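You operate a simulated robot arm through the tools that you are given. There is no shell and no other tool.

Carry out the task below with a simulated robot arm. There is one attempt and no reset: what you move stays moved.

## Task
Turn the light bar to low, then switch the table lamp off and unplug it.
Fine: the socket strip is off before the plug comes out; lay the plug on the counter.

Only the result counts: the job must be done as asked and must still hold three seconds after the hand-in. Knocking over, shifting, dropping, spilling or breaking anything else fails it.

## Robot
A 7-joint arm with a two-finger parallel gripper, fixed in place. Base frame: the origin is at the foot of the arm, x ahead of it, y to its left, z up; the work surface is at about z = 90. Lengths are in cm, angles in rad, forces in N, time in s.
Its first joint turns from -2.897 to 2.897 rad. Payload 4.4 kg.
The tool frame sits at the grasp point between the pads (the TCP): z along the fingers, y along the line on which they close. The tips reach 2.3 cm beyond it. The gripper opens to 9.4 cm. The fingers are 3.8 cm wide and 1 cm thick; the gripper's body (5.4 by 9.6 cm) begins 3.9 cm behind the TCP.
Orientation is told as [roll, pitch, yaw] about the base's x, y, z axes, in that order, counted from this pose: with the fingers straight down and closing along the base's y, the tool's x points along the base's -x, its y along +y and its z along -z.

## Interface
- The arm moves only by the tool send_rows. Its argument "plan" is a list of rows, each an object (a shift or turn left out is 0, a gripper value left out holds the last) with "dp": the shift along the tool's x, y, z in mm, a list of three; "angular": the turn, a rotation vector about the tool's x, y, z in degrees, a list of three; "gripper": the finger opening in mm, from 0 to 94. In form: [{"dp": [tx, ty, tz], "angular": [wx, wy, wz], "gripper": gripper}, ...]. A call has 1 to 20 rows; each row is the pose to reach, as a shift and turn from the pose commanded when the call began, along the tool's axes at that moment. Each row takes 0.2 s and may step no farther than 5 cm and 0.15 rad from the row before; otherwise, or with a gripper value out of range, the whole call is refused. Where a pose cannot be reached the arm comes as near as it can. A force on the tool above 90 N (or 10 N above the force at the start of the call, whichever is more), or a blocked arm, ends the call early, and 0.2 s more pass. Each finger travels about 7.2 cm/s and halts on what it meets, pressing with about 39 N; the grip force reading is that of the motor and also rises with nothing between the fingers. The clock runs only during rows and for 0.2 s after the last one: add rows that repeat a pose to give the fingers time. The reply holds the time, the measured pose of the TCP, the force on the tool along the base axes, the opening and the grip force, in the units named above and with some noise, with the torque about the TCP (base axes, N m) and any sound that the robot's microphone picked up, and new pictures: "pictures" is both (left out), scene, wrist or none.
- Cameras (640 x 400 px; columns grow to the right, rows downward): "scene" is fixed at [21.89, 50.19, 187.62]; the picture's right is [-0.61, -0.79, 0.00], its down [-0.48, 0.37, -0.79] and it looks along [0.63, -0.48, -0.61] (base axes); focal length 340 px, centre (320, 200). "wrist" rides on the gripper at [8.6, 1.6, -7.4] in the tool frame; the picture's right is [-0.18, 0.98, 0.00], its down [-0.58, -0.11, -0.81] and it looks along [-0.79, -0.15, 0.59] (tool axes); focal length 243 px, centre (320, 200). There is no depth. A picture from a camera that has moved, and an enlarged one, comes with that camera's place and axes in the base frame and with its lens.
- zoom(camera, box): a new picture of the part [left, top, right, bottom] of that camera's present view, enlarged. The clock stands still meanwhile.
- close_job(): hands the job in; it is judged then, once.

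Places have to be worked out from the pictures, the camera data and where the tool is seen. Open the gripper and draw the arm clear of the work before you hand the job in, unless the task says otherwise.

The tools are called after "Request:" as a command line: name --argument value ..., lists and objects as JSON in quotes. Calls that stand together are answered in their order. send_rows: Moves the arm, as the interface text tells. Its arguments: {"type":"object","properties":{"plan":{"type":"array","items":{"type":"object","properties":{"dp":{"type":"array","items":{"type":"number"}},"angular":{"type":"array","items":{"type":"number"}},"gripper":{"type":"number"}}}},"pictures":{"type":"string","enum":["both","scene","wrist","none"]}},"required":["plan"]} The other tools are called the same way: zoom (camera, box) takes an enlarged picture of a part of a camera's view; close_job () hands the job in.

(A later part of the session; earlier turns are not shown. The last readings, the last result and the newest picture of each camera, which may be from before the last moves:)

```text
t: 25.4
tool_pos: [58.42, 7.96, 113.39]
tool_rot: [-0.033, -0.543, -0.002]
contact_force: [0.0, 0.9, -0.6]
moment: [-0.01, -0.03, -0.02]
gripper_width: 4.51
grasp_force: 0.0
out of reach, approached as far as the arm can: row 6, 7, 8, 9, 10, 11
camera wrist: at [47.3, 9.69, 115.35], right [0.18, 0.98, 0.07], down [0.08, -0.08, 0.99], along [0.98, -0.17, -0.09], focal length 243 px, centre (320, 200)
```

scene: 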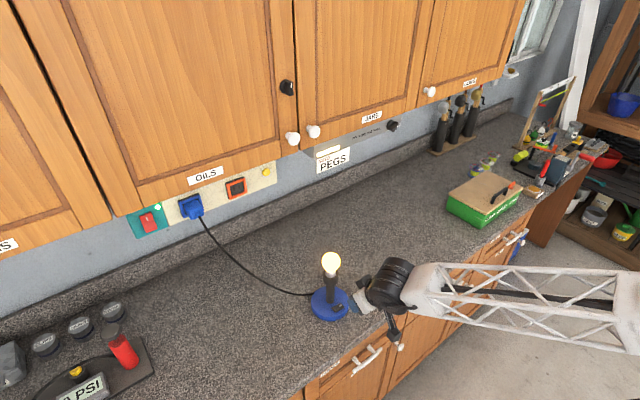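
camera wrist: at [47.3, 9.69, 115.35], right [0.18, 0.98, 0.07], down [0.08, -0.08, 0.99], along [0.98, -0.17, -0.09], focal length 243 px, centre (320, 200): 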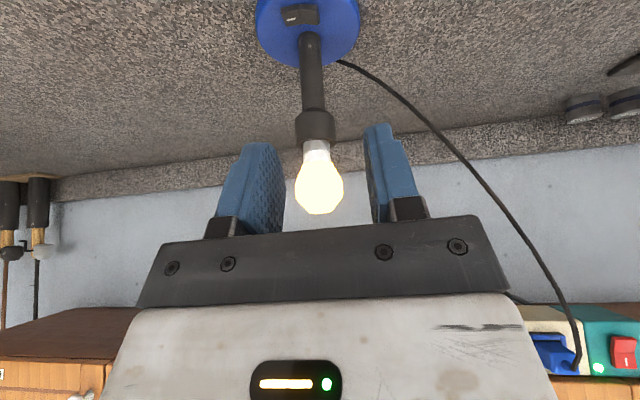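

The view shows the lamp base with the rocker at the top of the frame. I'll zoom in on the switch.

Request:
zoom --camera "wrist" --box '[240, 0, 380, 88]'

Request:
zoom --camera "scene" --box '[280, 240, 440, 340]'

Request:
zoom --camera "wrist" --box '[480, 290, 640, 390]'

```text
4.55 times, centred on (310, 44) of wrist
camera zoom: at [47.3, 9.69, 115.35], right [0.18, 0.98, 0.07], down [0.08, -0.08, 0.99], along [0.98, -0.17, -0.09], focal length 1103 px, centre (366, 909)
```

zoom: 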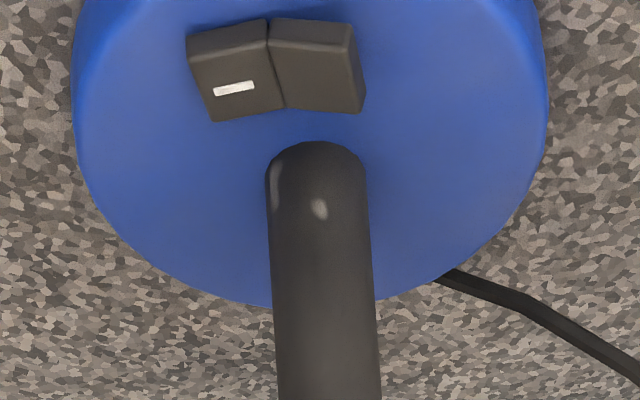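

```text
4.00 times, centred on (360, 290) of scene
camera zoom: at [21.89, 50.19, 187.62], right [-0.61, -0.79, 0.0], down [-0.48, 0.37, -0.79], along [0.63, -0.48, -0.61], focal length 1358 px, centre (160, -160)
```

zoom: 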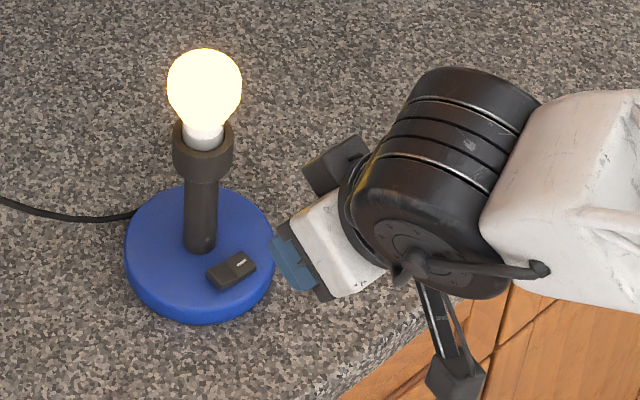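

```text
4.00 times, centred on (560, 340) of wrist
camera zoom: at [47.3, 9.69, 115.35], right [0.18, 0.98, 0.07], down [0.08, -0.08, 0.99], along [0.98, -0.17, -0.09], focal length 970 px, centre (-640, -360)
```

zoom: 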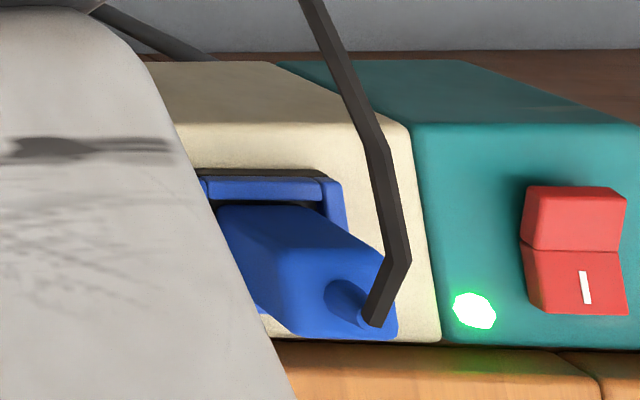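

The lamp's "I" half (towards -y) is pressed flat and the +y half is raised, so I need to press the +y half near (71, 6.3, 93). On the strip, "I" is the upper half, so off is the lower half. First I'll make a small upward move to check how the arm tracks after that reach warning.

Request:
send_rows --plan '[{"dp": [-13, 0, -21], "gripper": 0}, {"dp": [-26, 0, -43]}, {"dp": [-26, 0, -43]}]' --pictures "none"

```text
t: 26.2
tool_pos: [58.7, 8.16, 115.41]
tool_rot: [-0.037, -0.545, -0.001]
contact_force: [0.0, -0.1, 0.1]
moment: [-0.03, -0.01, 0.0]
gripper_width: 0.0
grasp_force: 38.8
out of reach, approached as far as the arm can: row 1, 2, 3
```

The arm keeps the unreachable commanded pose and stays as near as it can, limited in pitch here. I'll raise up to about z = 150 and see whether it recovers tracking with full tool-down freedom.

Request:
send_rows --plan '[{"dp": [-10, 0, -38], "angular": [0, -3, 0]}, {"dp": [-20, 0, -76], "angular": [0, -6, 0]}, {"dp": [-30, 0, -114], "angular": [0, -9, 0]}, {"dp": [-40, 0, -152], "angular": [0, -12, 0]}, {"dp": [-50, 0, -190], "angular": [0, -12, 0]}, {"dp": [-60, 0, -228], "angular": [0, -12, 0]}, {"dp": [-70, 0, -266], "angular": [0, -12, 0]}, {"dp": [-80, 0, -304], "angular": [0, -12, 0]}, {"dp": [-90, 0, -338], "angular": [0, -12, 0]}, {"dp": [-90, 0, -338], "angular": [0, -12, 0]}]'

```text
t: 28.4
tool_pos: [49.27, 9.14, 148.97]
tool_rot: [-0.04, -0.752, 0.01]
contact_force: [0.0, -0.4, 0.5]
moment: [0.0, 0.06, -0.02]
gripper_width: 0.01
grasp_force: 38.8
camera wrist: at [37.76, 10.92, 148.56], right [0.15, 0.98, 0.1], down [-0.13, -0.08, 0.99], along [0.98, -0.16, 0.11], focal length 243 px, centre (320, 200)
```

scene: 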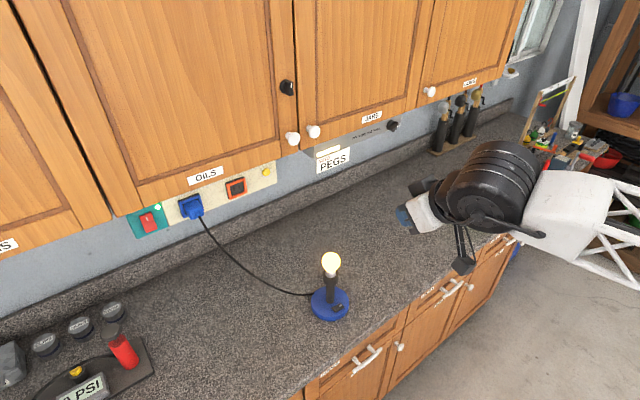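
wrist: 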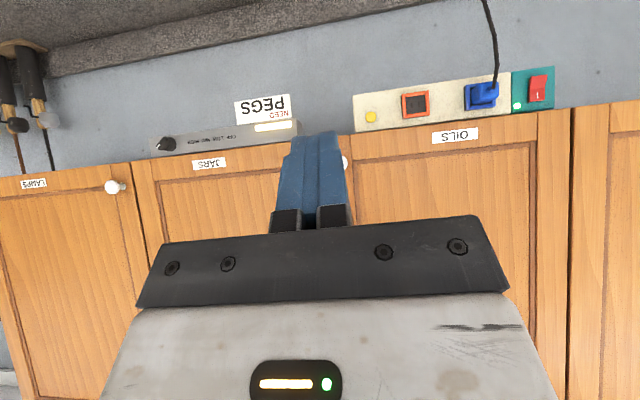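

The arm tracks again here, and the new commands are based on the actual pose. I'll return towards the start region with the tool pointing down, which should unwind the arm into a better configuration.

Request:
send_rows --plan '[{"dp": [-20, 10, -1], "angular": [0, 5, 0]}, {"dp": [-40, 20, -2], "angular": [0, 10, 0]}, {"dp": [-60, 30, -3], "angular": [0, 15, 0]}, {"dp": [-80, 40, -4], "angular": [0, 20, 0]}, {"dp": [-100, 50, -5], "angular": [0, 25, 0]}, {"dp": [-120, 60, -6], "angular": [0, 30, 0]}, {"dp": [-140, 70, -6], "angular": [0, 35, 0]}, {"dp": [-170, 80, -6], "angular": [0, 40, 0]}, {"dp": [-170, 80, -6], "angular": [0, 43, 0]}, {"dp": [-170, 80, -6], "angular": [0, 43, 0]}]'

```text
t: 30.6
tool_pos: [60.82, 17.82, 161.71]
tool_rot: [-0.252, -0.104, -0.008]
contact_force: [-0.2, -0.6, -0.2]
moment: [-0.01, -0.02, 0.0]
gripper_width: 0.0
grasp_force: 39.4
out of reach, approached as far as the arm can: row 1, 2, 3, 4, 5, 6, 7, 8, 9, 10
camera wrist: at [51.65, 21.19, 167.67], right [0.22, 0.95, -0.23], down [0.49, 0.09, 0.86], along [0.84, -0.3, -0.45], focal length 243 px, centre (320, 200)
```

scene: 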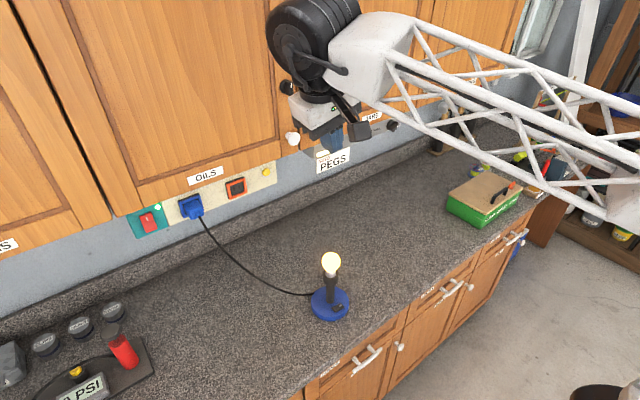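
wrist: 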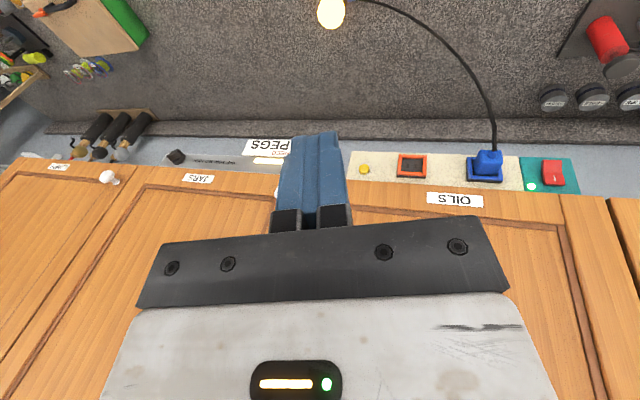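

The pose came out with about -0.25 rad of unwanted roll, so some joint is pinned at a limit. I'll try rotating the roll and pitch out in place.

Request:
send_rows --plan '[{"dp": [0, 0, 0], "angular": [-5, 2, 0]}, {"dp": [0, 0, 0], "angular": [-10, 4, 0]}, {"dp": [0, 0, 0], "angular": [-14.4, 6, 0]}, {"dp": [0, 0, 0], "angular": [-14.4, 6, 0]}, {"dp": [0, 0, 0], "angular": [-14.4, 6, 0]}]' --pictures "none"

```text
t: 31.8
tool_pos: [60.74, 17.87, 161.7]
tool_rot: [-0.253, -0.106, -0.008]
contact_force: [0.3, 0.7, 0.5]
moment: [0.01, 0.01, -0.02]
gripper_width: 0.0
grasp_force: 39.3
out of reach, approached as far as the arm can: row 1, 2, 3, 4, 5
```

The arm is pinned, so I'll look closely at its posture to work out which joint is at its limit.

Request:
zoom --camera "scene" --box '[240, 0, 640, 250]'

Request:
zoom --camera "scene" --box '[250, 0, 450, 160]'

```text
1.60 times, centred on (440, 125) of scene
camera zoom: at [21.89, 50.19, 187.62], right [-0.61, -0.79, 0.0], down [-0.48, 0.37, -0.79], along [0.63, -0.48, -0.61], focal length 543 px, centre (128, 320)
```

zoom: 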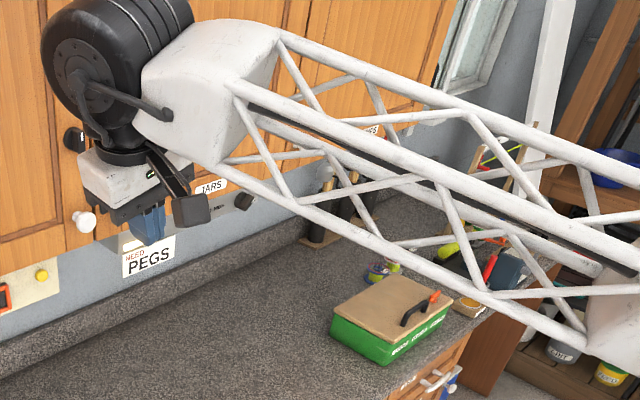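

```text
2.50 times, centred on (350, 80) of scene
camera zoom: at [21.89, 50.19, 187.62], right [-0.61, -0.79, 0.0], down [-0.48, 0.37, -0.79], along [0.63, -0.48, -0.61], focal length 849 px, centre (245, 500)
```

zoom: 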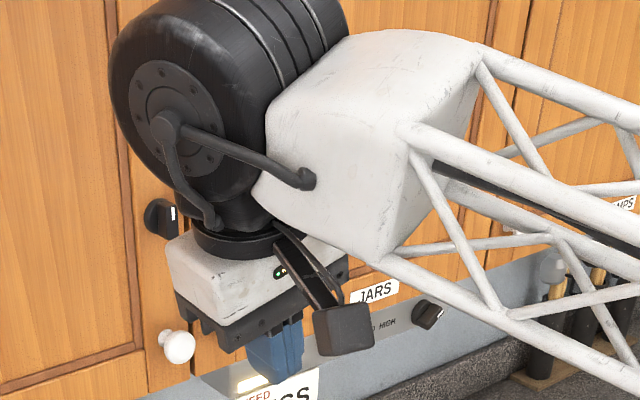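

The wrist posture looks twisted, likely from hitting the limit while horizontal near the lamp. I'll go back to the first viewing pose in front of the light bar, which was fully reachable, and unwind from there.

Request:
send_rows --plan '[{"dp": [-5, -36, 25], "angular": [-1.2, -2.6, 0.3]}, {"dp": [-10, -72, 50], "angular": [-2.4, -5.2, 0.6]}, {"dp": [-16, -108, 75], "angular": [-3.6, -7.8, 1]}, {"dp": [-21, -144, 101], "angular": [-4.8, -10.3, 1.3]}, {"dp": [-26, -180, 126], "angular": [-6, -12.9, 1.6]}, {"dp": [-31, -215, 151], "angular": [-7.2, -15.5, 1.9]}, {"dp": [-37, -251, 176], "angular": [-8.5, -18.1, 2.3]}, {"dp": [-42, -287, 201], "angular": [-9.7, -20.7, 2.6]}, {"dp": [-47, -323, 226], "angular": [-10.9, -23.3, 2.9]}, {"dp": [-52, -359, 252], "angular": [-12.1, -25.8, 3.2]}, {"dp": [-57, -395, 277], "angular": [-13.3, -28.4, 3.6]}, {"dp": [-63, -431, 302], "angular": [-14.5, -31, 3.9]}, {"dp": [-63, -431, 302], "angular": [-14.5, -31, 3.9]}]'

```text
t: 34.6
tool_pos: [69.05, -7.64, 132.15]
tool_rot: [-0.235, -0.508, 0.018]
contact_force: [-0.5, -0.9, 0.4]
moment: [0.02, -0.05, -0.03]
gripper_width: 0.01
grasp_force: 39.6
out of reach, approached as far as the arm can: row 3, 4, 5, 6, 7, 8, 9, 10, 11, 12, 13
camera wrist: at [58.14, -4.63, 134.04], right [0.26, 0.96, -0.11], down [0.11, 0.08, 0.99], along [0.96, -0.27, -0.09], focal length 243 px, centre (320, 200)
```

scene: 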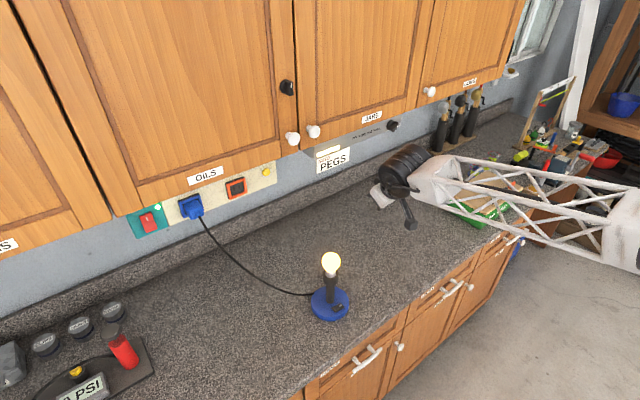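
wrist: 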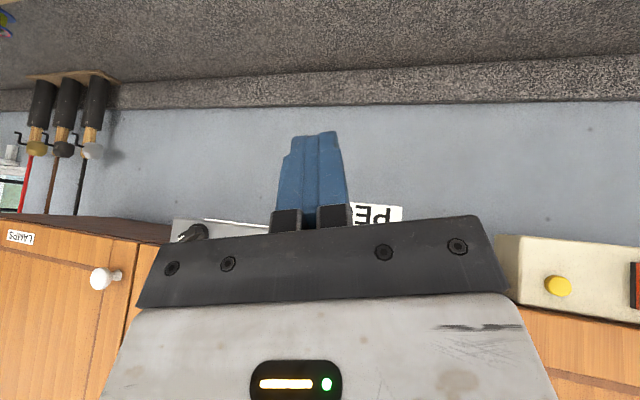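

The arm is still pinned, with roll about -0.24. I'll test single-axis changes to find what it can do from here, starting with removing the roll at this pose.

Request:
send_rows --plan '[{"dp": [0, 0, 0], "angular": [-4, 0, 0]}, {"dp": [0, 0, 0], "angular": [-8, 0, 0]}, {"dp": [0, 0, 0], "angular": [-12, 0, 0]}, {"dp": [0, 0, 0], "angular": [-12, 0, 0]}]' --pictures "none"

Request:
zoom --camera "scene" --box '[340, 100, 640, 290]'

```text
t: 35.6
tool_pos: [69.16, -7.58, 132.24]
tool_rot: [-0.235, -0.509, 0.018]
contact_force: [0.0, 0.7, 0.5]
moment: [-0.04, -0.03, 0.0]
gripper_width: 0.01
grasp_force: 39.3
out of reach, approached as far as the arm can: row 1, 2, 3, 4
```

```text
2.11 times, centred on (490, 195) of scene
camera zoom: at [21.89, 50.19, 187.62], right [-0.61, -0.79, 0.0], down [-0.48, 0.37, -0.79], along [0.63, -0.48, -0.61], focal length 715 px, centre (-38, 210)
```

zoom: 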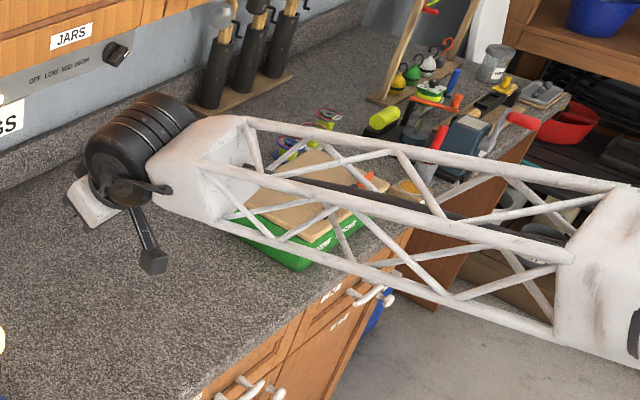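

I'll probe many small independent directions in a single call, returning to zero between them, to see which ones are refused.

Request:
send_rows --plan '[{"angular": [3, 0, 0]}, {"angular": [0, 0, 0]}, {"angular": [0, 3, 0]}, {"angular": [0, 0, 0]}, {"angular": [0, -3, 0]}, {"angular": [0, 0, 0]}, {"angular": [0, 0, 3]}, {"angular": [0, 0, 0]}, {"angular": [0, 0, -3]}, {"angular": [0, 0, 0]}, {"dp": [10, 0, 0]}, {"dp": [0, 0, 0]}, {"dp": [-10, 0, 0]}, {"dp": [0, 0, 0]}, {"dp": [0, 10, 0]}, {"dp": [0, 0, 0]}, {"dp": [0, -10, 0]}, {"dp": [0, 0, 0]}, {"dp": [0, 0, -10]}, {"dp": [0, 0, 0]}]' --pictures "none"

```text
t: 39.8
tool_pos: [69.07, -7.67, 131.88]
tool_rot: [-0.236, -0.508, 0.017]
contact_force: [0.5, -0.2, 0.7]
moment: [0.02, -0.05, 0.01]
gripper_width: 0.01
grasp_force: 39.4
out of reach, approached as far as the arm can: row 9, 17
```

Only turning about -z, -x and shifting -y are refused, which fits the last wrist joint sitting at one end of its range; turning about +z is free. I'll twist the tool +40° about its own axis to get off that limit.

Request:
send_rows --plan '[{"angular": [0, 0, 8]}, {"angular": [0, 0, 16]}, {"angular": [0, 0, 24]}, {"angular": [0, 0, 32]}, {"angular": [0, 0, 40]}, {"angular": [0, 0, 40]}]'

```text
t: 41.2
tool_pos: [69.01, -7.81, 132.02]
tool_rot: [0.183, -0.53, -0.793]
contact_force: [0.2, 0.3, -0.2]
moment: [-0.03, -0.01, -0.03]
gripper_width: 0.01
grasp_force: 39.0
camera wrist: at [61.32, 0.45, 134.36], right [0.74, 0.63, 0.25], down [-0.1, -0.26, 0.96], along [0.67, -0.73, -0.13], focal length 243 px, centre (320, 200)
```

scene: 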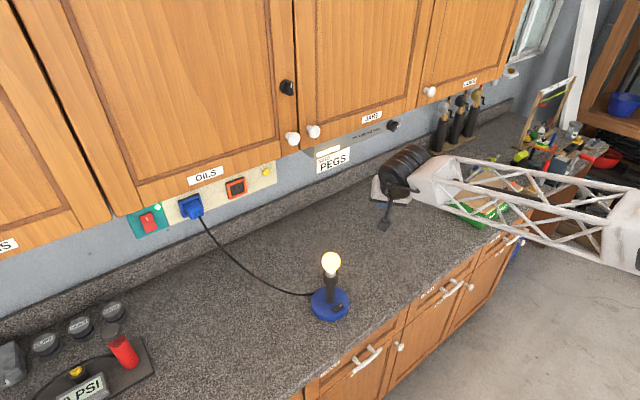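
wrist: 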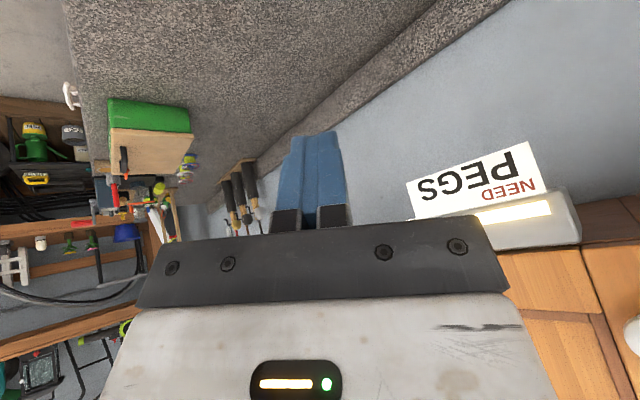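

The twist freed the wrist while the forearm stayed put. I'll use a +90° twisted grip orientation with about 48° forward tilt for the lamp switch, moving first to a staging pose in front of the lamp.

Request:
send_rows --plan '[{"dp": [25, 0, 4], "angular": [-2.3, 0.35, 5.2]}, {"dp": [50, 0, 9], "angular": [-4.6, 0.7, 10.4]}, {"dp": [74, 0, 13], "angular": [-7, 1, 15.6]}, {"dp": [99, 0, 17], "angular": [-9.3, 1.4, 20.8]}, {"dp": [124, 0, 21], "angular": [-11.6, 1.75, 26]}, {"dp": [149, -1, 26], "angular": [-13.9, 2.1, 31.3]}, {"dp": [174, -1, 30], "angular": [-16.2, 2.5, 36.5]}, {"dp": [198, -1, 34], "angular": [-18.6, 2.8, 41.7]}, {"dp": [223, -1, 39], "angular": [-20.9, 3.2, 46.9]}, {"dp": [248, -1, 43], "angular": [-23.2, 3.5, 52.1]}, {"dp": [248, -1, 43], "angular": [-23.2, 3.5, 52.1]}]'

```text
t: 43.6
tool_pos: [55.98, 6.75, 115.74]
tool_rot: [0.841, -0.006, -1.568]
contact_force: [-0.7, -1.4, -0.6]
moment: [0.02, 0.01, 0.0]
gripper_width: 0.0
grasp_force: 38.8
out of reach, approached as far as the arm can: row 1, 2, 3, 4, 5, 6, 7
camera wrist: at [51.48, 15.29, 122.0], right [0.66, -0.18, 0.73], down [-0.67, -0.58, 0.46], along [0.34, -0.8, -0.5], focal length 243 px, centre (320, 200)
```

scene: 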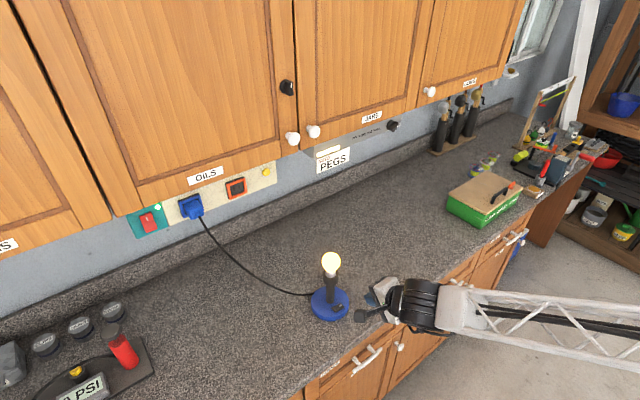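
wrist: 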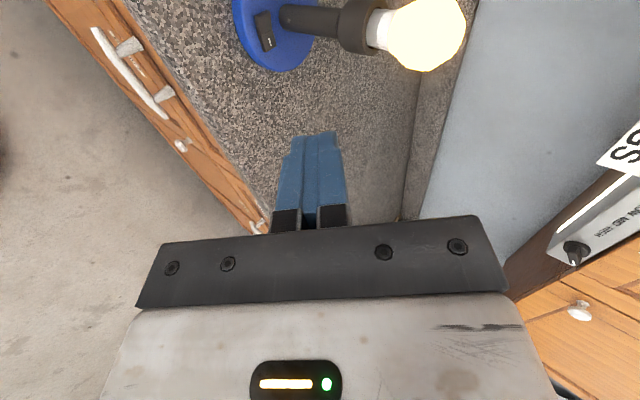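

The final pose was reached cleanly (the rows flagged were only mid-way ones). The lamp switch is in view at the top of the wrist picture, so I'll zoom in to locate it.

Request:
zoom --camera "wrist" --box '[200, 0, 360, 100]'

Request:
zoom --camera "scene" --box '[290, 240, 450, 340]'

```text
4.00 times, centred on (280, 50) of wrist
camera zoom: at [51.48, 15.29, 122.0], right [0.66, -0.18, 0.73], down [-0.67, -0.58, 0.46], along [0.34, -0.8, -0.5], focal length 970 px, centre (480, 800)
```

zoom: 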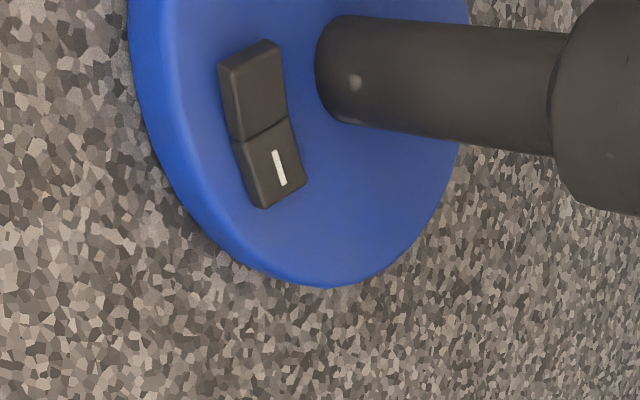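

```text
4.00 times, centred on (370, 290) of scene
camera zoom: at [21.89, 50.19, 187.62], right [-0.61, -0.79, 0.0], down [-0.48, 0.37, -0.79], along [0.63, -0.48, -0.61], focal length 1358 px, centre (120, -160)
```

zoom: 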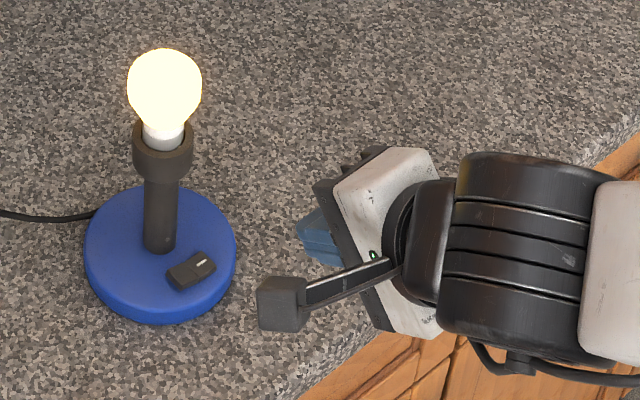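

The switch seam is near (71.0, 4.9, 93) with the raised +y half ending near y = 6.8, and the stem is about 2 cm behind it. I'll descend to hover about 1 cm above the +y half.

Request:
send_rows --plan '[{"dp": [-1, -7, 40]}, {"dp": [-2, -14, 80]}, {"dp": [-3, -22, 120]}, {"dp": [-3, -29, 160]}, {"dp": [-4, -35, 195]}, {"dp": [-4.5, -40.5, 223.7]}, {"dp": [-4.5, -40.5, 223.7]}]'

Request:
zoom --camera "wrist" --box '[240, 60, 400, 160]'

Request:
zoom --camera "scene" --box '[290, 240, 450, 340]'

```text
t: 45.2
tool_pos: [69.97, 5.86, 97.8]
tool_rot: [0.841, -0.006, -1.57]
contact_force: [-0.5, -0.7, -0.1]
moment: [-0.02, -0.02, -0.01]
gripper_width: 0.0
grasp_force: 38.6
camera wrist: at [65.55, 14.45, 104.01], right [0.66, -0.18, 0.73], down [-0.67, -0.58, 0.46], along [0.34, -0.8, -0.5], focal length 243 px, centre (320, 200)
```

scene: 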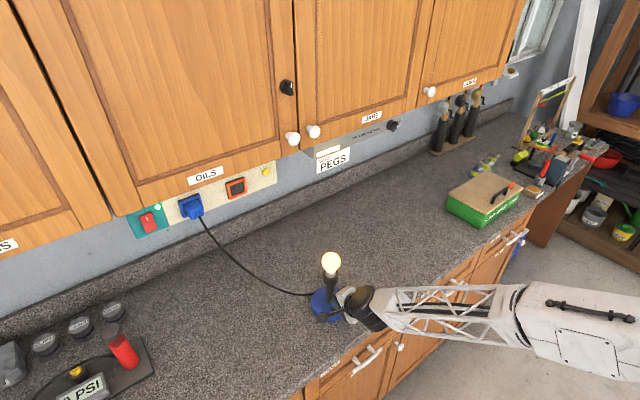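
wrist: 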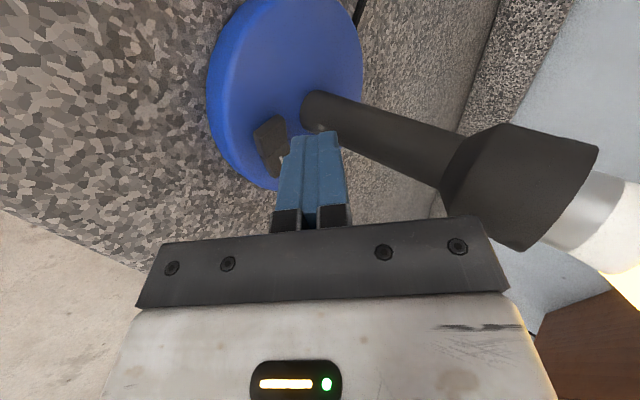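

```text
4.00 times, centred on (320, 110) of wrist
camera zoom: at [65.55, 14.45, 104.01], right [0.66, -0.18, 0.73], down [-0.67, -0.58, 0.46], along [0.34, -0.8, -0.5], focal length 970 px, centre (320, 560)
```

zoom: 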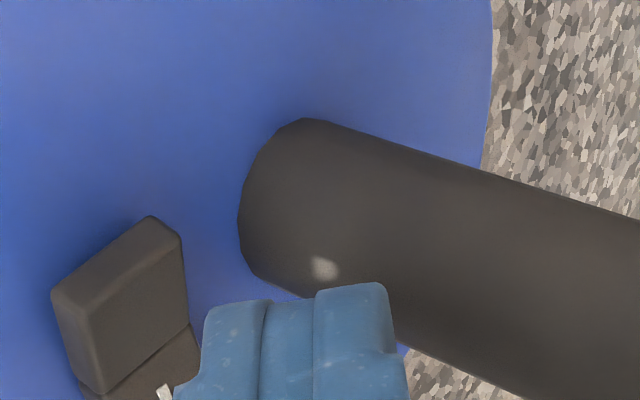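

```text
4.00 times, centred on (370, 290) of scene
camera zoom: at [21.89, 50.19, 187.62], right [-0.61, -0.79, 0.0], down [-0.48, 0.37, -0.79], along [0.63, -0.48, -0.61], focal length 1358 px, centre (120, -160)
```

zoom: 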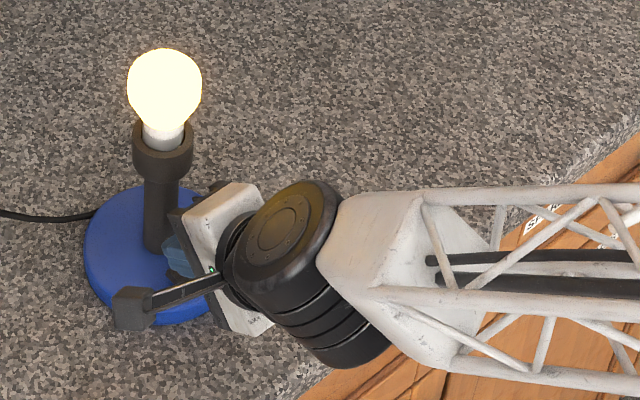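

The fingertip edge is about 2 cm above the middle of the +y half. I'll shift 5 mm towards +y and lower to just about contact, then check force and lamp state.

Request:
send_rows --plan '[{"dp": [2.5, -6, 5.3]}, {"dp": [5, -11.9, 10.7]}, {"dp": [5, -14.2, 12.7]}, {"dp": [5, -15.6, 14]}, {"dp": [5, -15.6, 14]}]'

Request:
zoom --camera "wrist" --box '[240, 60, 400, 160]'

```text
t: 46.4
tool_pos: [69.91, 6.46, 95.78]
tool_rot: [0.839, -0.006, -1.57]
contact_force: [-0.6, 0.3, -0.2]
moment: [0.0, 0.02, -0.01]
gripper_width: 0.0
grasp_force: 39.2
camera wrist: at [65.59, 15.03, 101.9], right [0.66, -0.18, 0.73], down [-0.67, -0.58, 0.46], along [0.34, -0.8, -0.5], focal length 243 px, centre (320, 200)
```

scene: 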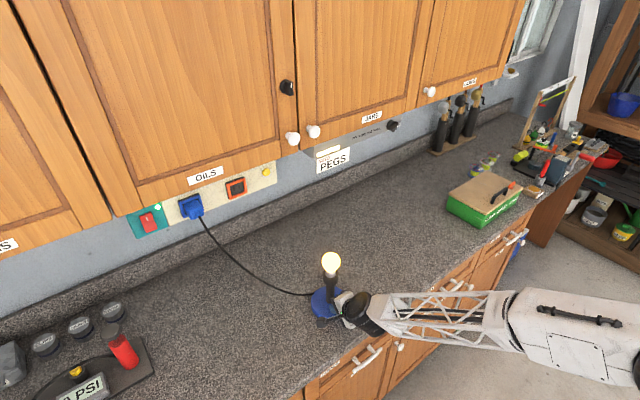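
wrist: 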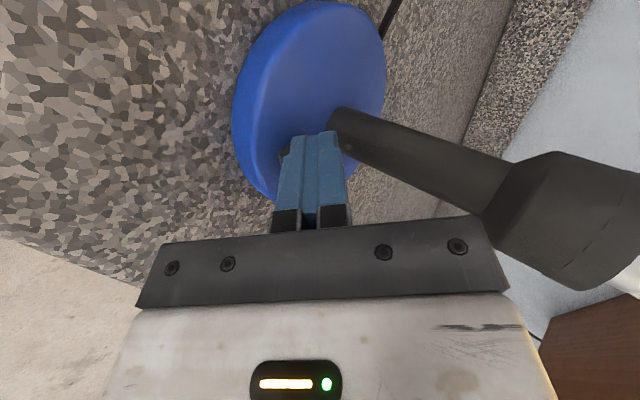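

```text
4.00 times, centred on (320, 110) of wrist
camera zoom: at [65.59, 15.03, 101.9], right [0.66, -0.18, 0.73], down [-0.67, -0.58, 0.46], along [0.34, -0.8, -0.5], focal length 970 px, centre (320, 560)
```

zoom: 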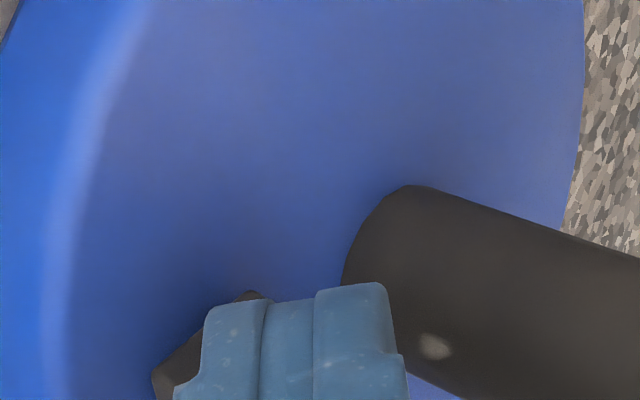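

No contact force yet, and the fingertip now hides the +y half of the switch. I'll lower in small steps.

Request:
send_rows --plan '[{"dp": [0, -1.5, 1.3]}, {"dp": [0, -3, 2.7]}, {"dp": [0, -4.5, 4]}, {"dp": [0, -4.5, 4]}]'

```text
t: 47.4
tool_pos: [70.06, 6.44, 95.35]
tool_rot: [0.843, -0.009, -1.572]
contact_force: [2.6, -6.3, 26.5]
moment: [-0.6, -0.35, -0.04]
gripper_width: 0.01
grasp_force: 39.3
camera wrist: at [65.56, 15.04, 101.56], right [0.65, -0.18, 0.74], down [-0.67, -0.58, 0.46], along [0.34, -0.8, -0.5], focal length 243 px, centre (320, 200)
```

scene: 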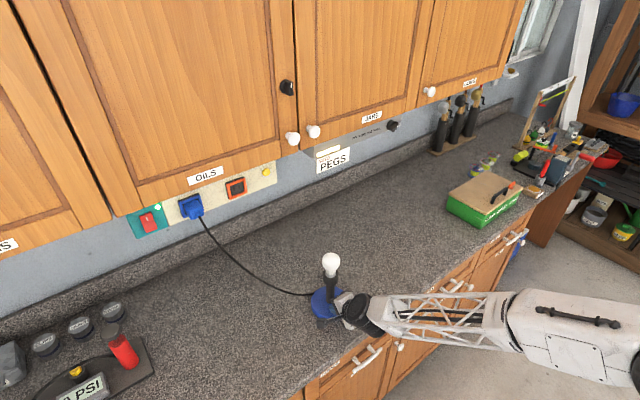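
wrist: 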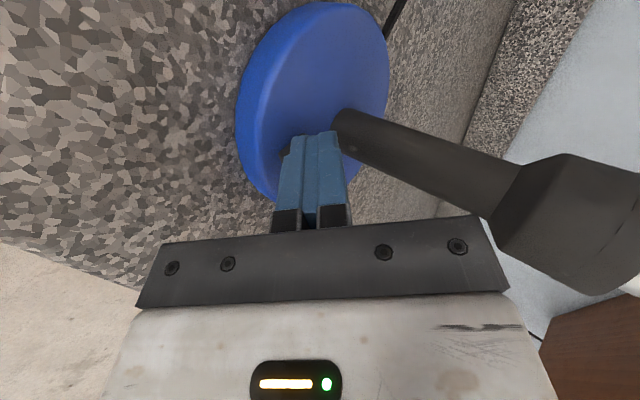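

The bulb went dark, so the lamp is off. I'll lift straight up first, then back away from the lamp and check that the switch stays.

Request:
send_rows --plan '[{"dp": [0, 7, -6]}, {"dp": [0, 22.4, -20]}, {"dp": [2, 34, -57]}, {"dp": [5, 45, -94]}, {"dp": [7, 56, -130]}, {"dp": [10, 67, -167]}, {"dp": [12, 78, -204]}, {"dp": [15, 88, -240]}, {"dp": [15, 88, -240]}]'

Request:
zoom --camera "scene" --box '[290, 240, 390, 340]'

Request:
zoom --camera "wrist" --box '[200, 0, 360, 100]'

```text
t: 49.4
tool_pos: [58.08, 8.05, 117.91]
tool_rot: [0.839, -0.004, -1.571]
contact_force: [0.5, -0.5, -0.5]
moment: [0.01, -0.02, 0.0]
gripper_width: 0.0
grasp_force: 38.8
camera wrist: at [53.67, 16.6, 124.08], right [0.66, -0.18, 0.73], down [-0.67, -0.58, 0.46], along [0.34, -0.8, -0.5], focal length 243 px, centre (320, 200)
```

scene: 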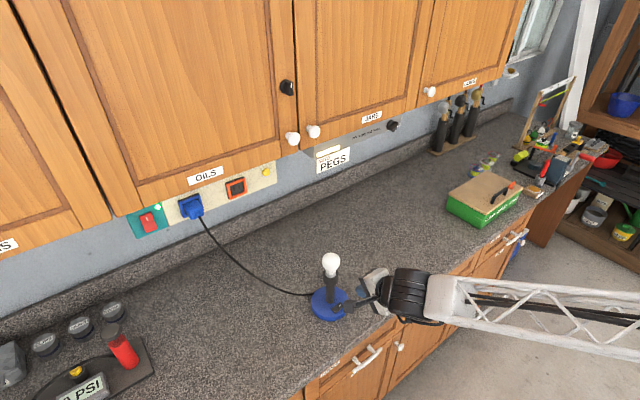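
wrist: 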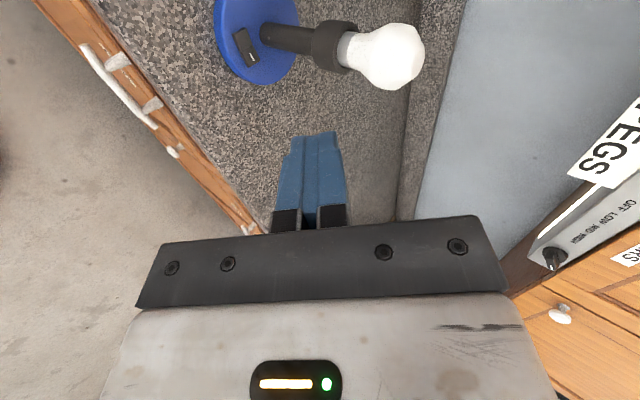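

```text
4.00 times, centred on (340, 290) of scene
camera zoom: at [21.89, 50.19, 187.62], right [-0.61, -0.79, 0.0], down [-0.48, 0.37, -0.79], along [0.63, -0.48, -0.61], focal length 1358 px, centre (240, -160)
```

zoom: 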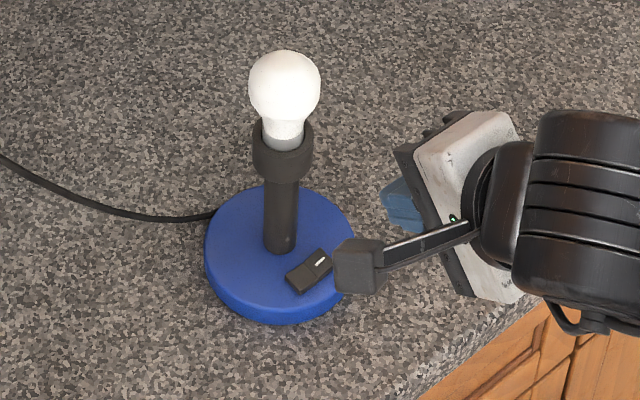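

```text
4.00 times, centred on (280, 50) of wrist
camera zoom: at [53.67, 16.6, 124.08], right [0.66, -0.18, 0.73], down [-0.67, -0.58, 0.46], along [0.34, -0.8, -0.5], focal length 970 px, centre (480, 800)
```

zoom: 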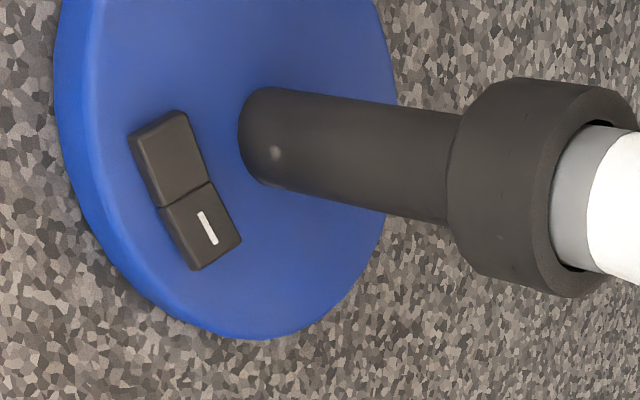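

The lamp is off, its rocker has flipped, and the base hasn't moved. Next is the strip switch, which I place near (91, 45.4, 136.9) with the off half below. I'll move over and turn the tool horizontal in front of it.

Request:
send_rows --plan '[{"dp": [31, 22, 0], "angular": [-3, 0, 0]}, {"dp": [62, 45, 0], "angular": [-6, 0, 0]}, {"dp": [94, 67, 0], "angular": [-9, 0, 0]}, {"dp": [125, 90, 0], "angular": [-12, 0, 0]}, {"dp": [156, 112, 0], "angular": [-15, 0, 0]}, {"dp": [187, 134, 0], "angular": [-18, 0, 0]}, {"dp": [218, 157, 0], "angular": [-21, 0, 0]}, {"dp": [249, 179, 0], "angular": [-24, 0, 0]}, {"dp": [280, 202, 0], "angular": [-28, 0, 0]}, {"dp": [312, 224, 0], "angular": [-32, 0, 0]}, {"dp": [343, 247, 0], "angular": [-36, 0, 0]}, {"dp": [374, 269, 0], "angular": [-40, 0, 0]}, {"dp": [374, 269, 0], "angular": [-40, 0, 0]}]'

```text
t: 52.2
tool_pos: [75.93, 45.71, 137.64]
tool_rot: [1.539, -0.005, -1.57]
contact_force: [-0.7, -0.4, 0.0]
moment: [-0.03, -0.01, -0.01]
gripper_width: 0.0
grasp_force: 38.5
camera wrist: at [68.48, 54.11, 139.44], right [0.03, -0.18, 0.98], down [-0.81, -0.58, -0.08], along [0.59, -0.79, -0.16], focal length 243 px, centre (320, 200)
```

scene: 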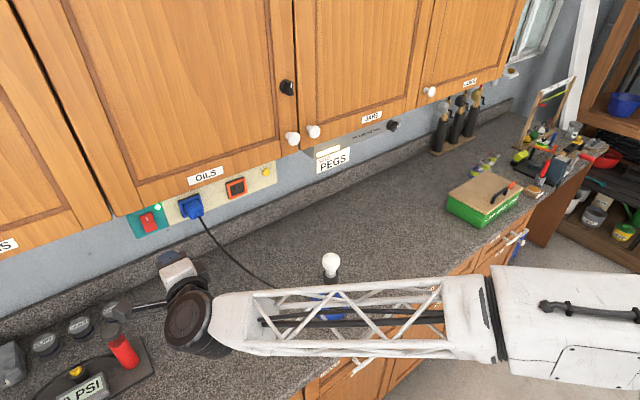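
wrist: 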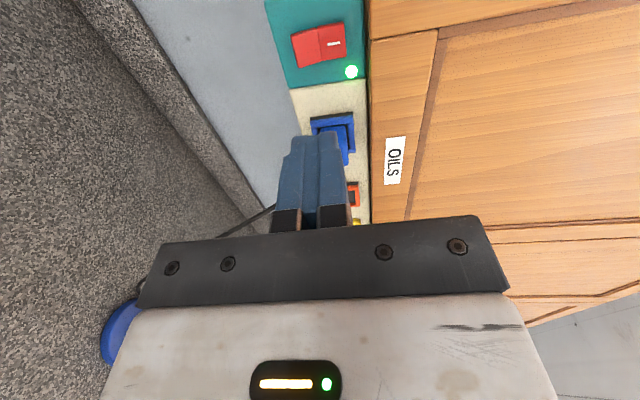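

This pose was reached with no warnings. In this view picture-right is up, so the red rocker's plain lower half is on the left and the "I" half on the right. I'll zoom in for precision.

Request:
zoom --camera "wrist" --box '[260, 0, 400, 88]'

Request:
zoom --camera "wrist" --box '[280, 70, 400, 230]'

Request:
zoom --camera "scene" --box '[110, 170, 270, 290]'

```text
4.55 times, centred on (330, 44) of wrist
camera zoom: at [68.48, 54.11, 139.44], right [0.03, -0.18, 0.98], down [-0.81, -0.58, -0.08], along [0.59, -0.79, -0.16], focal length 1103 px, centre (274, 909)
```

zoom: 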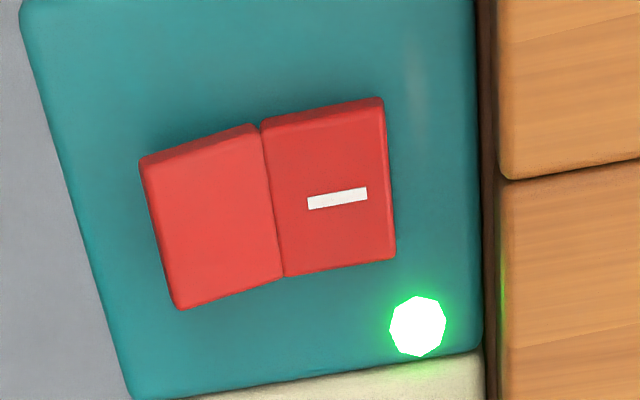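

```text
2.50 times, centred on (340, 150) of wrist
camera zoom: at [68.48, 54.11, 139.44], right [0.03, -0.18, 0.98], down [-0.81, -0.58, -0.08], along [0.59, -0.79, -0.16], focal length 606 px, centre (270, 325)
```

zoom: 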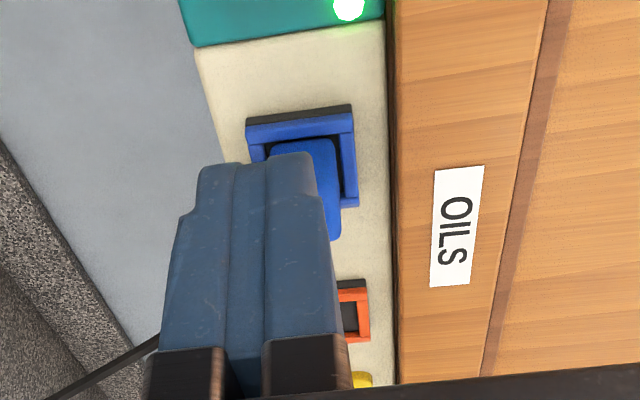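

```text
3.33 times, centred on (190, 230) of scene
camera zoom: at [21.89, 50.19, 187.62], right [-0.61, -0.79, 0.0], down [-0.48, 0.37, -0.79], along [0.63, -0.48, -0.61], focal length 1132 px, centre (753, 100)
```

zoom: 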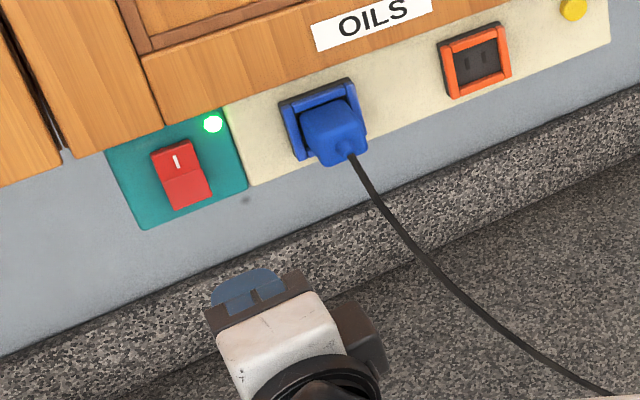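

The rocker seam is at about (90.6, 45.7, 137.0), with the lower half spanning z 135.1 to 137. I'll line up on its lower part and stop about 1 cm short.

Request:
send_rows --plan '[{"dp": [0, -19, 20]}, {"dp": [0, -19, 50]}, {"dp": [0, -19, 80]}, {"dp": [0, -19, 100]}, {"dp": [0, -19, 108]}, {"dp": [0, -19, 108]}]'

Request:
zoom --camera "wrist" --box '[240, 60, 400, 160]'

Request:
zoom --camera "scene" --box '[110, 170, 270, 290]'

```text
t: 53.6
tool_pos: [86.63, 45.78, 135.24]
tool_rot: [1.537, -0.008, -1.571]
contact_force: [0.5, 0.3, -0.2]
moment: [-0.02, -0.01, 0.0]
gripper_width: 0.0
grasp_force: 39.5
camera wrist: at [79.23, 54.2, 137.15], right [0.03, -0.18, 0.98], down [-0.81, -0.58, -0.08], along [0.59, -0.79, -0.16], focal length 243 px, centre (320, 200)
```

scene: 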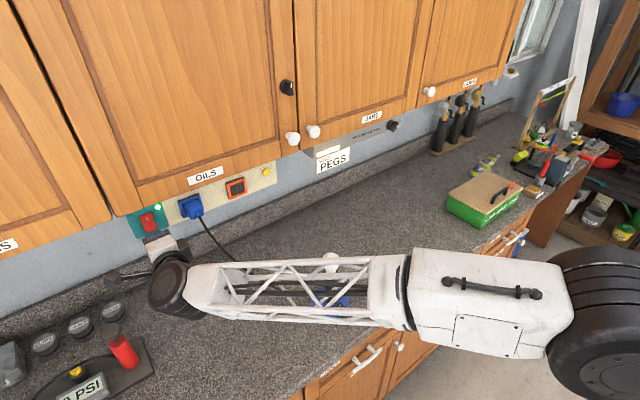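
wrist: 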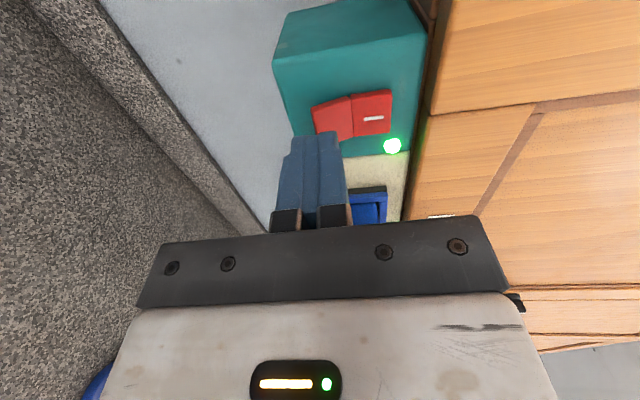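

```text
4.00 times, centred on (320, 110) of wrist
camera zoom: at [79.23, 54.2, 137.15], right [0.03, -0.18, 0.98], down [-0.81, -0.58, -0.08], along [0.59, -0.79, -0.16], focal length 970 px, centre (320, 560)
```

zoom: 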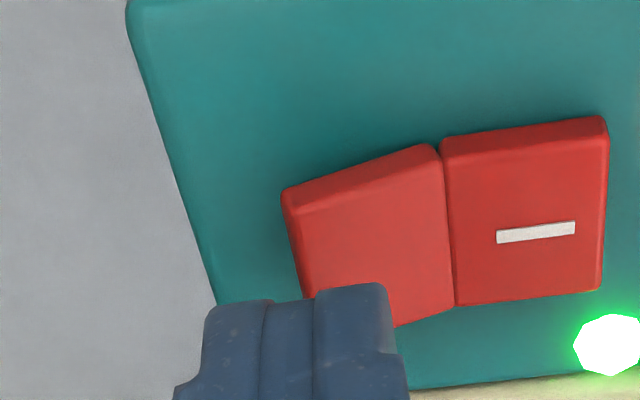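

```text
3.33 times, centred on (190, 230) of scene
camera zoom: at [21.89, 50.19, 187.62], right [-0.61, -0.79, 0.0], down [-0.48, 0.37, -0.79], along [0.63, -0.48, -0.61], focal length 1132 px, centre (753, 100)
```

zoom: 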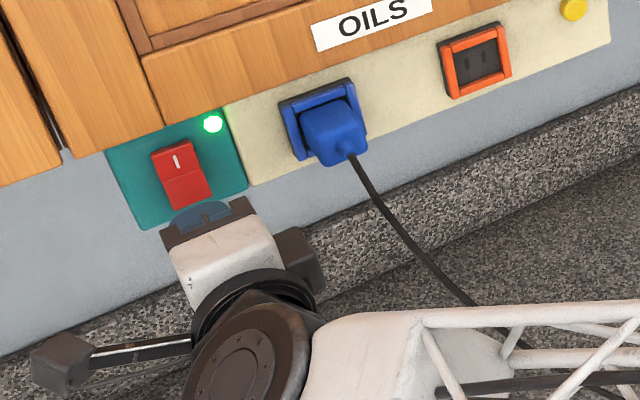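

The fingertips are lined up on the lower half, about 1 cm away. I'll press forward gradually and watch the green LED and the force.

Request:
send_rows --plan '[{"dp": [0, 0, 4]}, {"dp": [0, 0, 8]}, {"dp": [0, 0, 11]}, {"dp": [0, 0, 13]}, {"dp": [0, 0, 13]}]'

Request:
zoom --camera "wrist" --box '[240, 60, 400, 160]'

```text
t: 54.8
tool_pos: [87.8, 45.57, 135.3]
tool_rot: [1.539, -0.009, -1.57]
contact_force: [0.2, 0.1, 0.6]
moment: [0.03, 0.0, -0.01]
gripper_width: 0.0
grasp_force: 39.5
camera wrist: at [80.49, 54.13, 137.18], right [0.03, -0.18, 0.98], down [-0.81, -0.58, -0.08], along [0.59, -0.79, -0.16], focal length 243 px, centre (320, 200)
```

scene: 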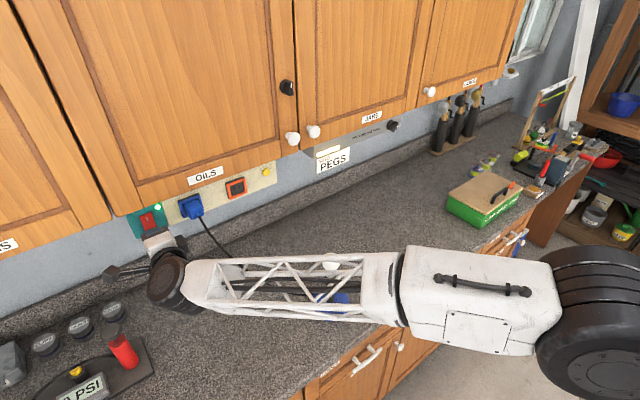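
wrist: 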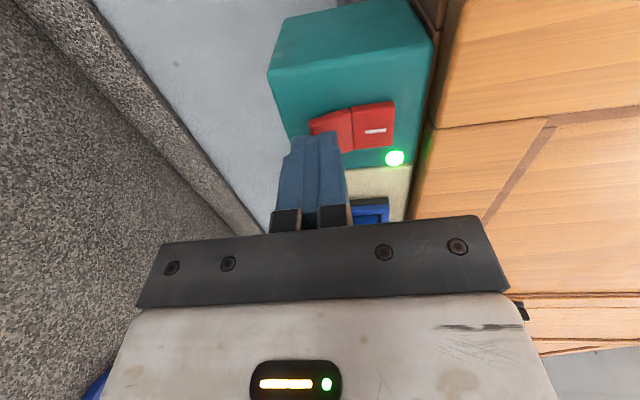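

```text
4.00 times, centred on (320, 110) of wrist
camera zoom: at [80.49, 54.13, 137.18], right [0.03, -0.18, 0.98], down [-0.81, -0.58, -0.08], along [0.59, -0.79, -0.16], focal length 970 px, centre (320, 560)
```

zoom: 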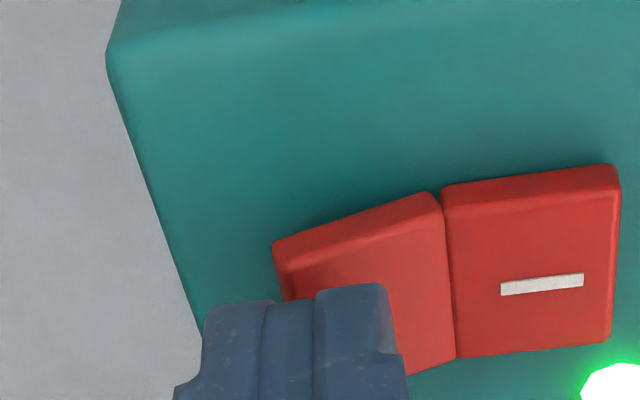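

No contact yet with the tips at x of about 90.1. I'll continue in 2 mm steps.

Request:
send_rows --plan '[{"dp": [0, 0, 2]}, {"dp": [0, 0, 4]}, {"dp": [0, 0, 6]}, {"dp": [0, 0, 6]}]'

```text
t: 55.8
tool_pos: [88.45, 45.63, 135.15]
tool_rot: [1.537, -0.007, -1.571]
contact_force: [-0.8, 0.4, -0.8]
moment: [0.03, 0.02, -0.02]
gripper_width: 0.0
grasp_force: 39.2
camera wrist: at [81.1, 54.19, 137.07], right [0.03, -0.18, 0.98], down [-0.81, -0.58, -0.08], along [0.59, -0.79, -0.16], focal length 243 px, centre (320, 200)
```

scene: 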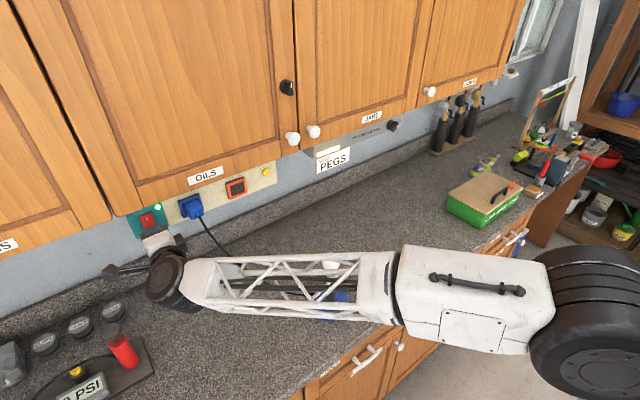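
wrist: 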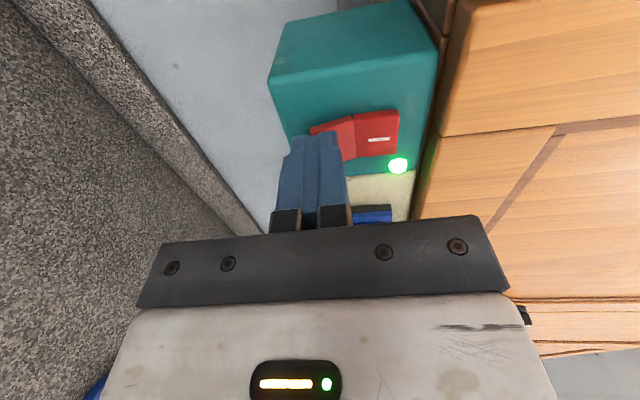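

Re-triangulating with the newer views puts the rocker slightly deeper, with the seam at x of about 91.9. I'll keep advancing in small steps.

Request:
send_rows --plan '[{"dp": [0, 0, 2]}, {"dp": [0, 0, 4]}, {"dp": [0, 0, 6]}, {"dp": [0, 0, 6]}]'

```text
t: 56.8
tool_pos: [89.02, 45.72, 135.15]
tool_rot: [1.54, -0.008, -1.567]
contact_force: [-6.3, 0.1, 0.3]
moment: [0.03, -0.02, -0.03]
gripper_width: 0.0
grasp_force: 39.1
camera wrist: at [81.69, 54.2, 137.12], right [0.03, -0.18, 0.98], down [-0.81, -0.58, -0.08], along [0.59, -0.79, -0.16], focal length 243 px, centre (320, 200)
```

scene: 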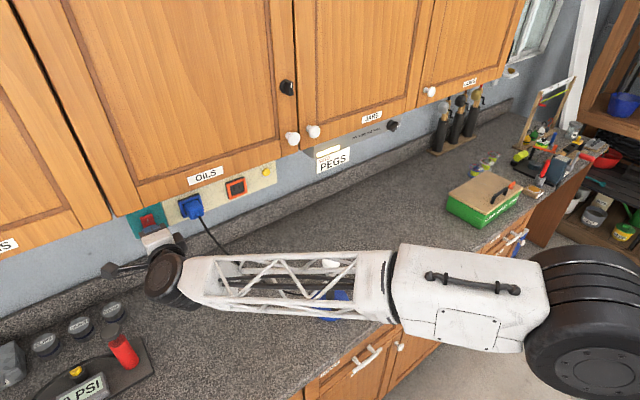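
wrist: 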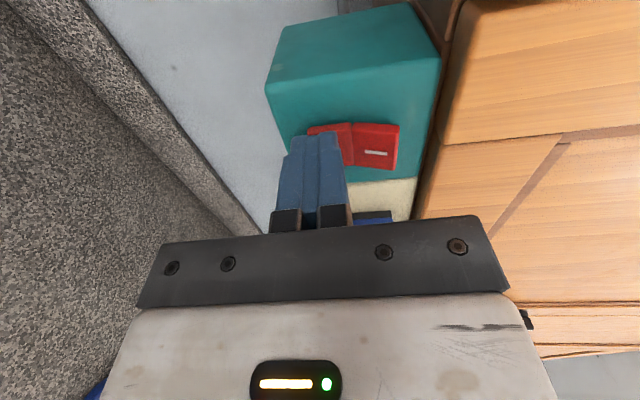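

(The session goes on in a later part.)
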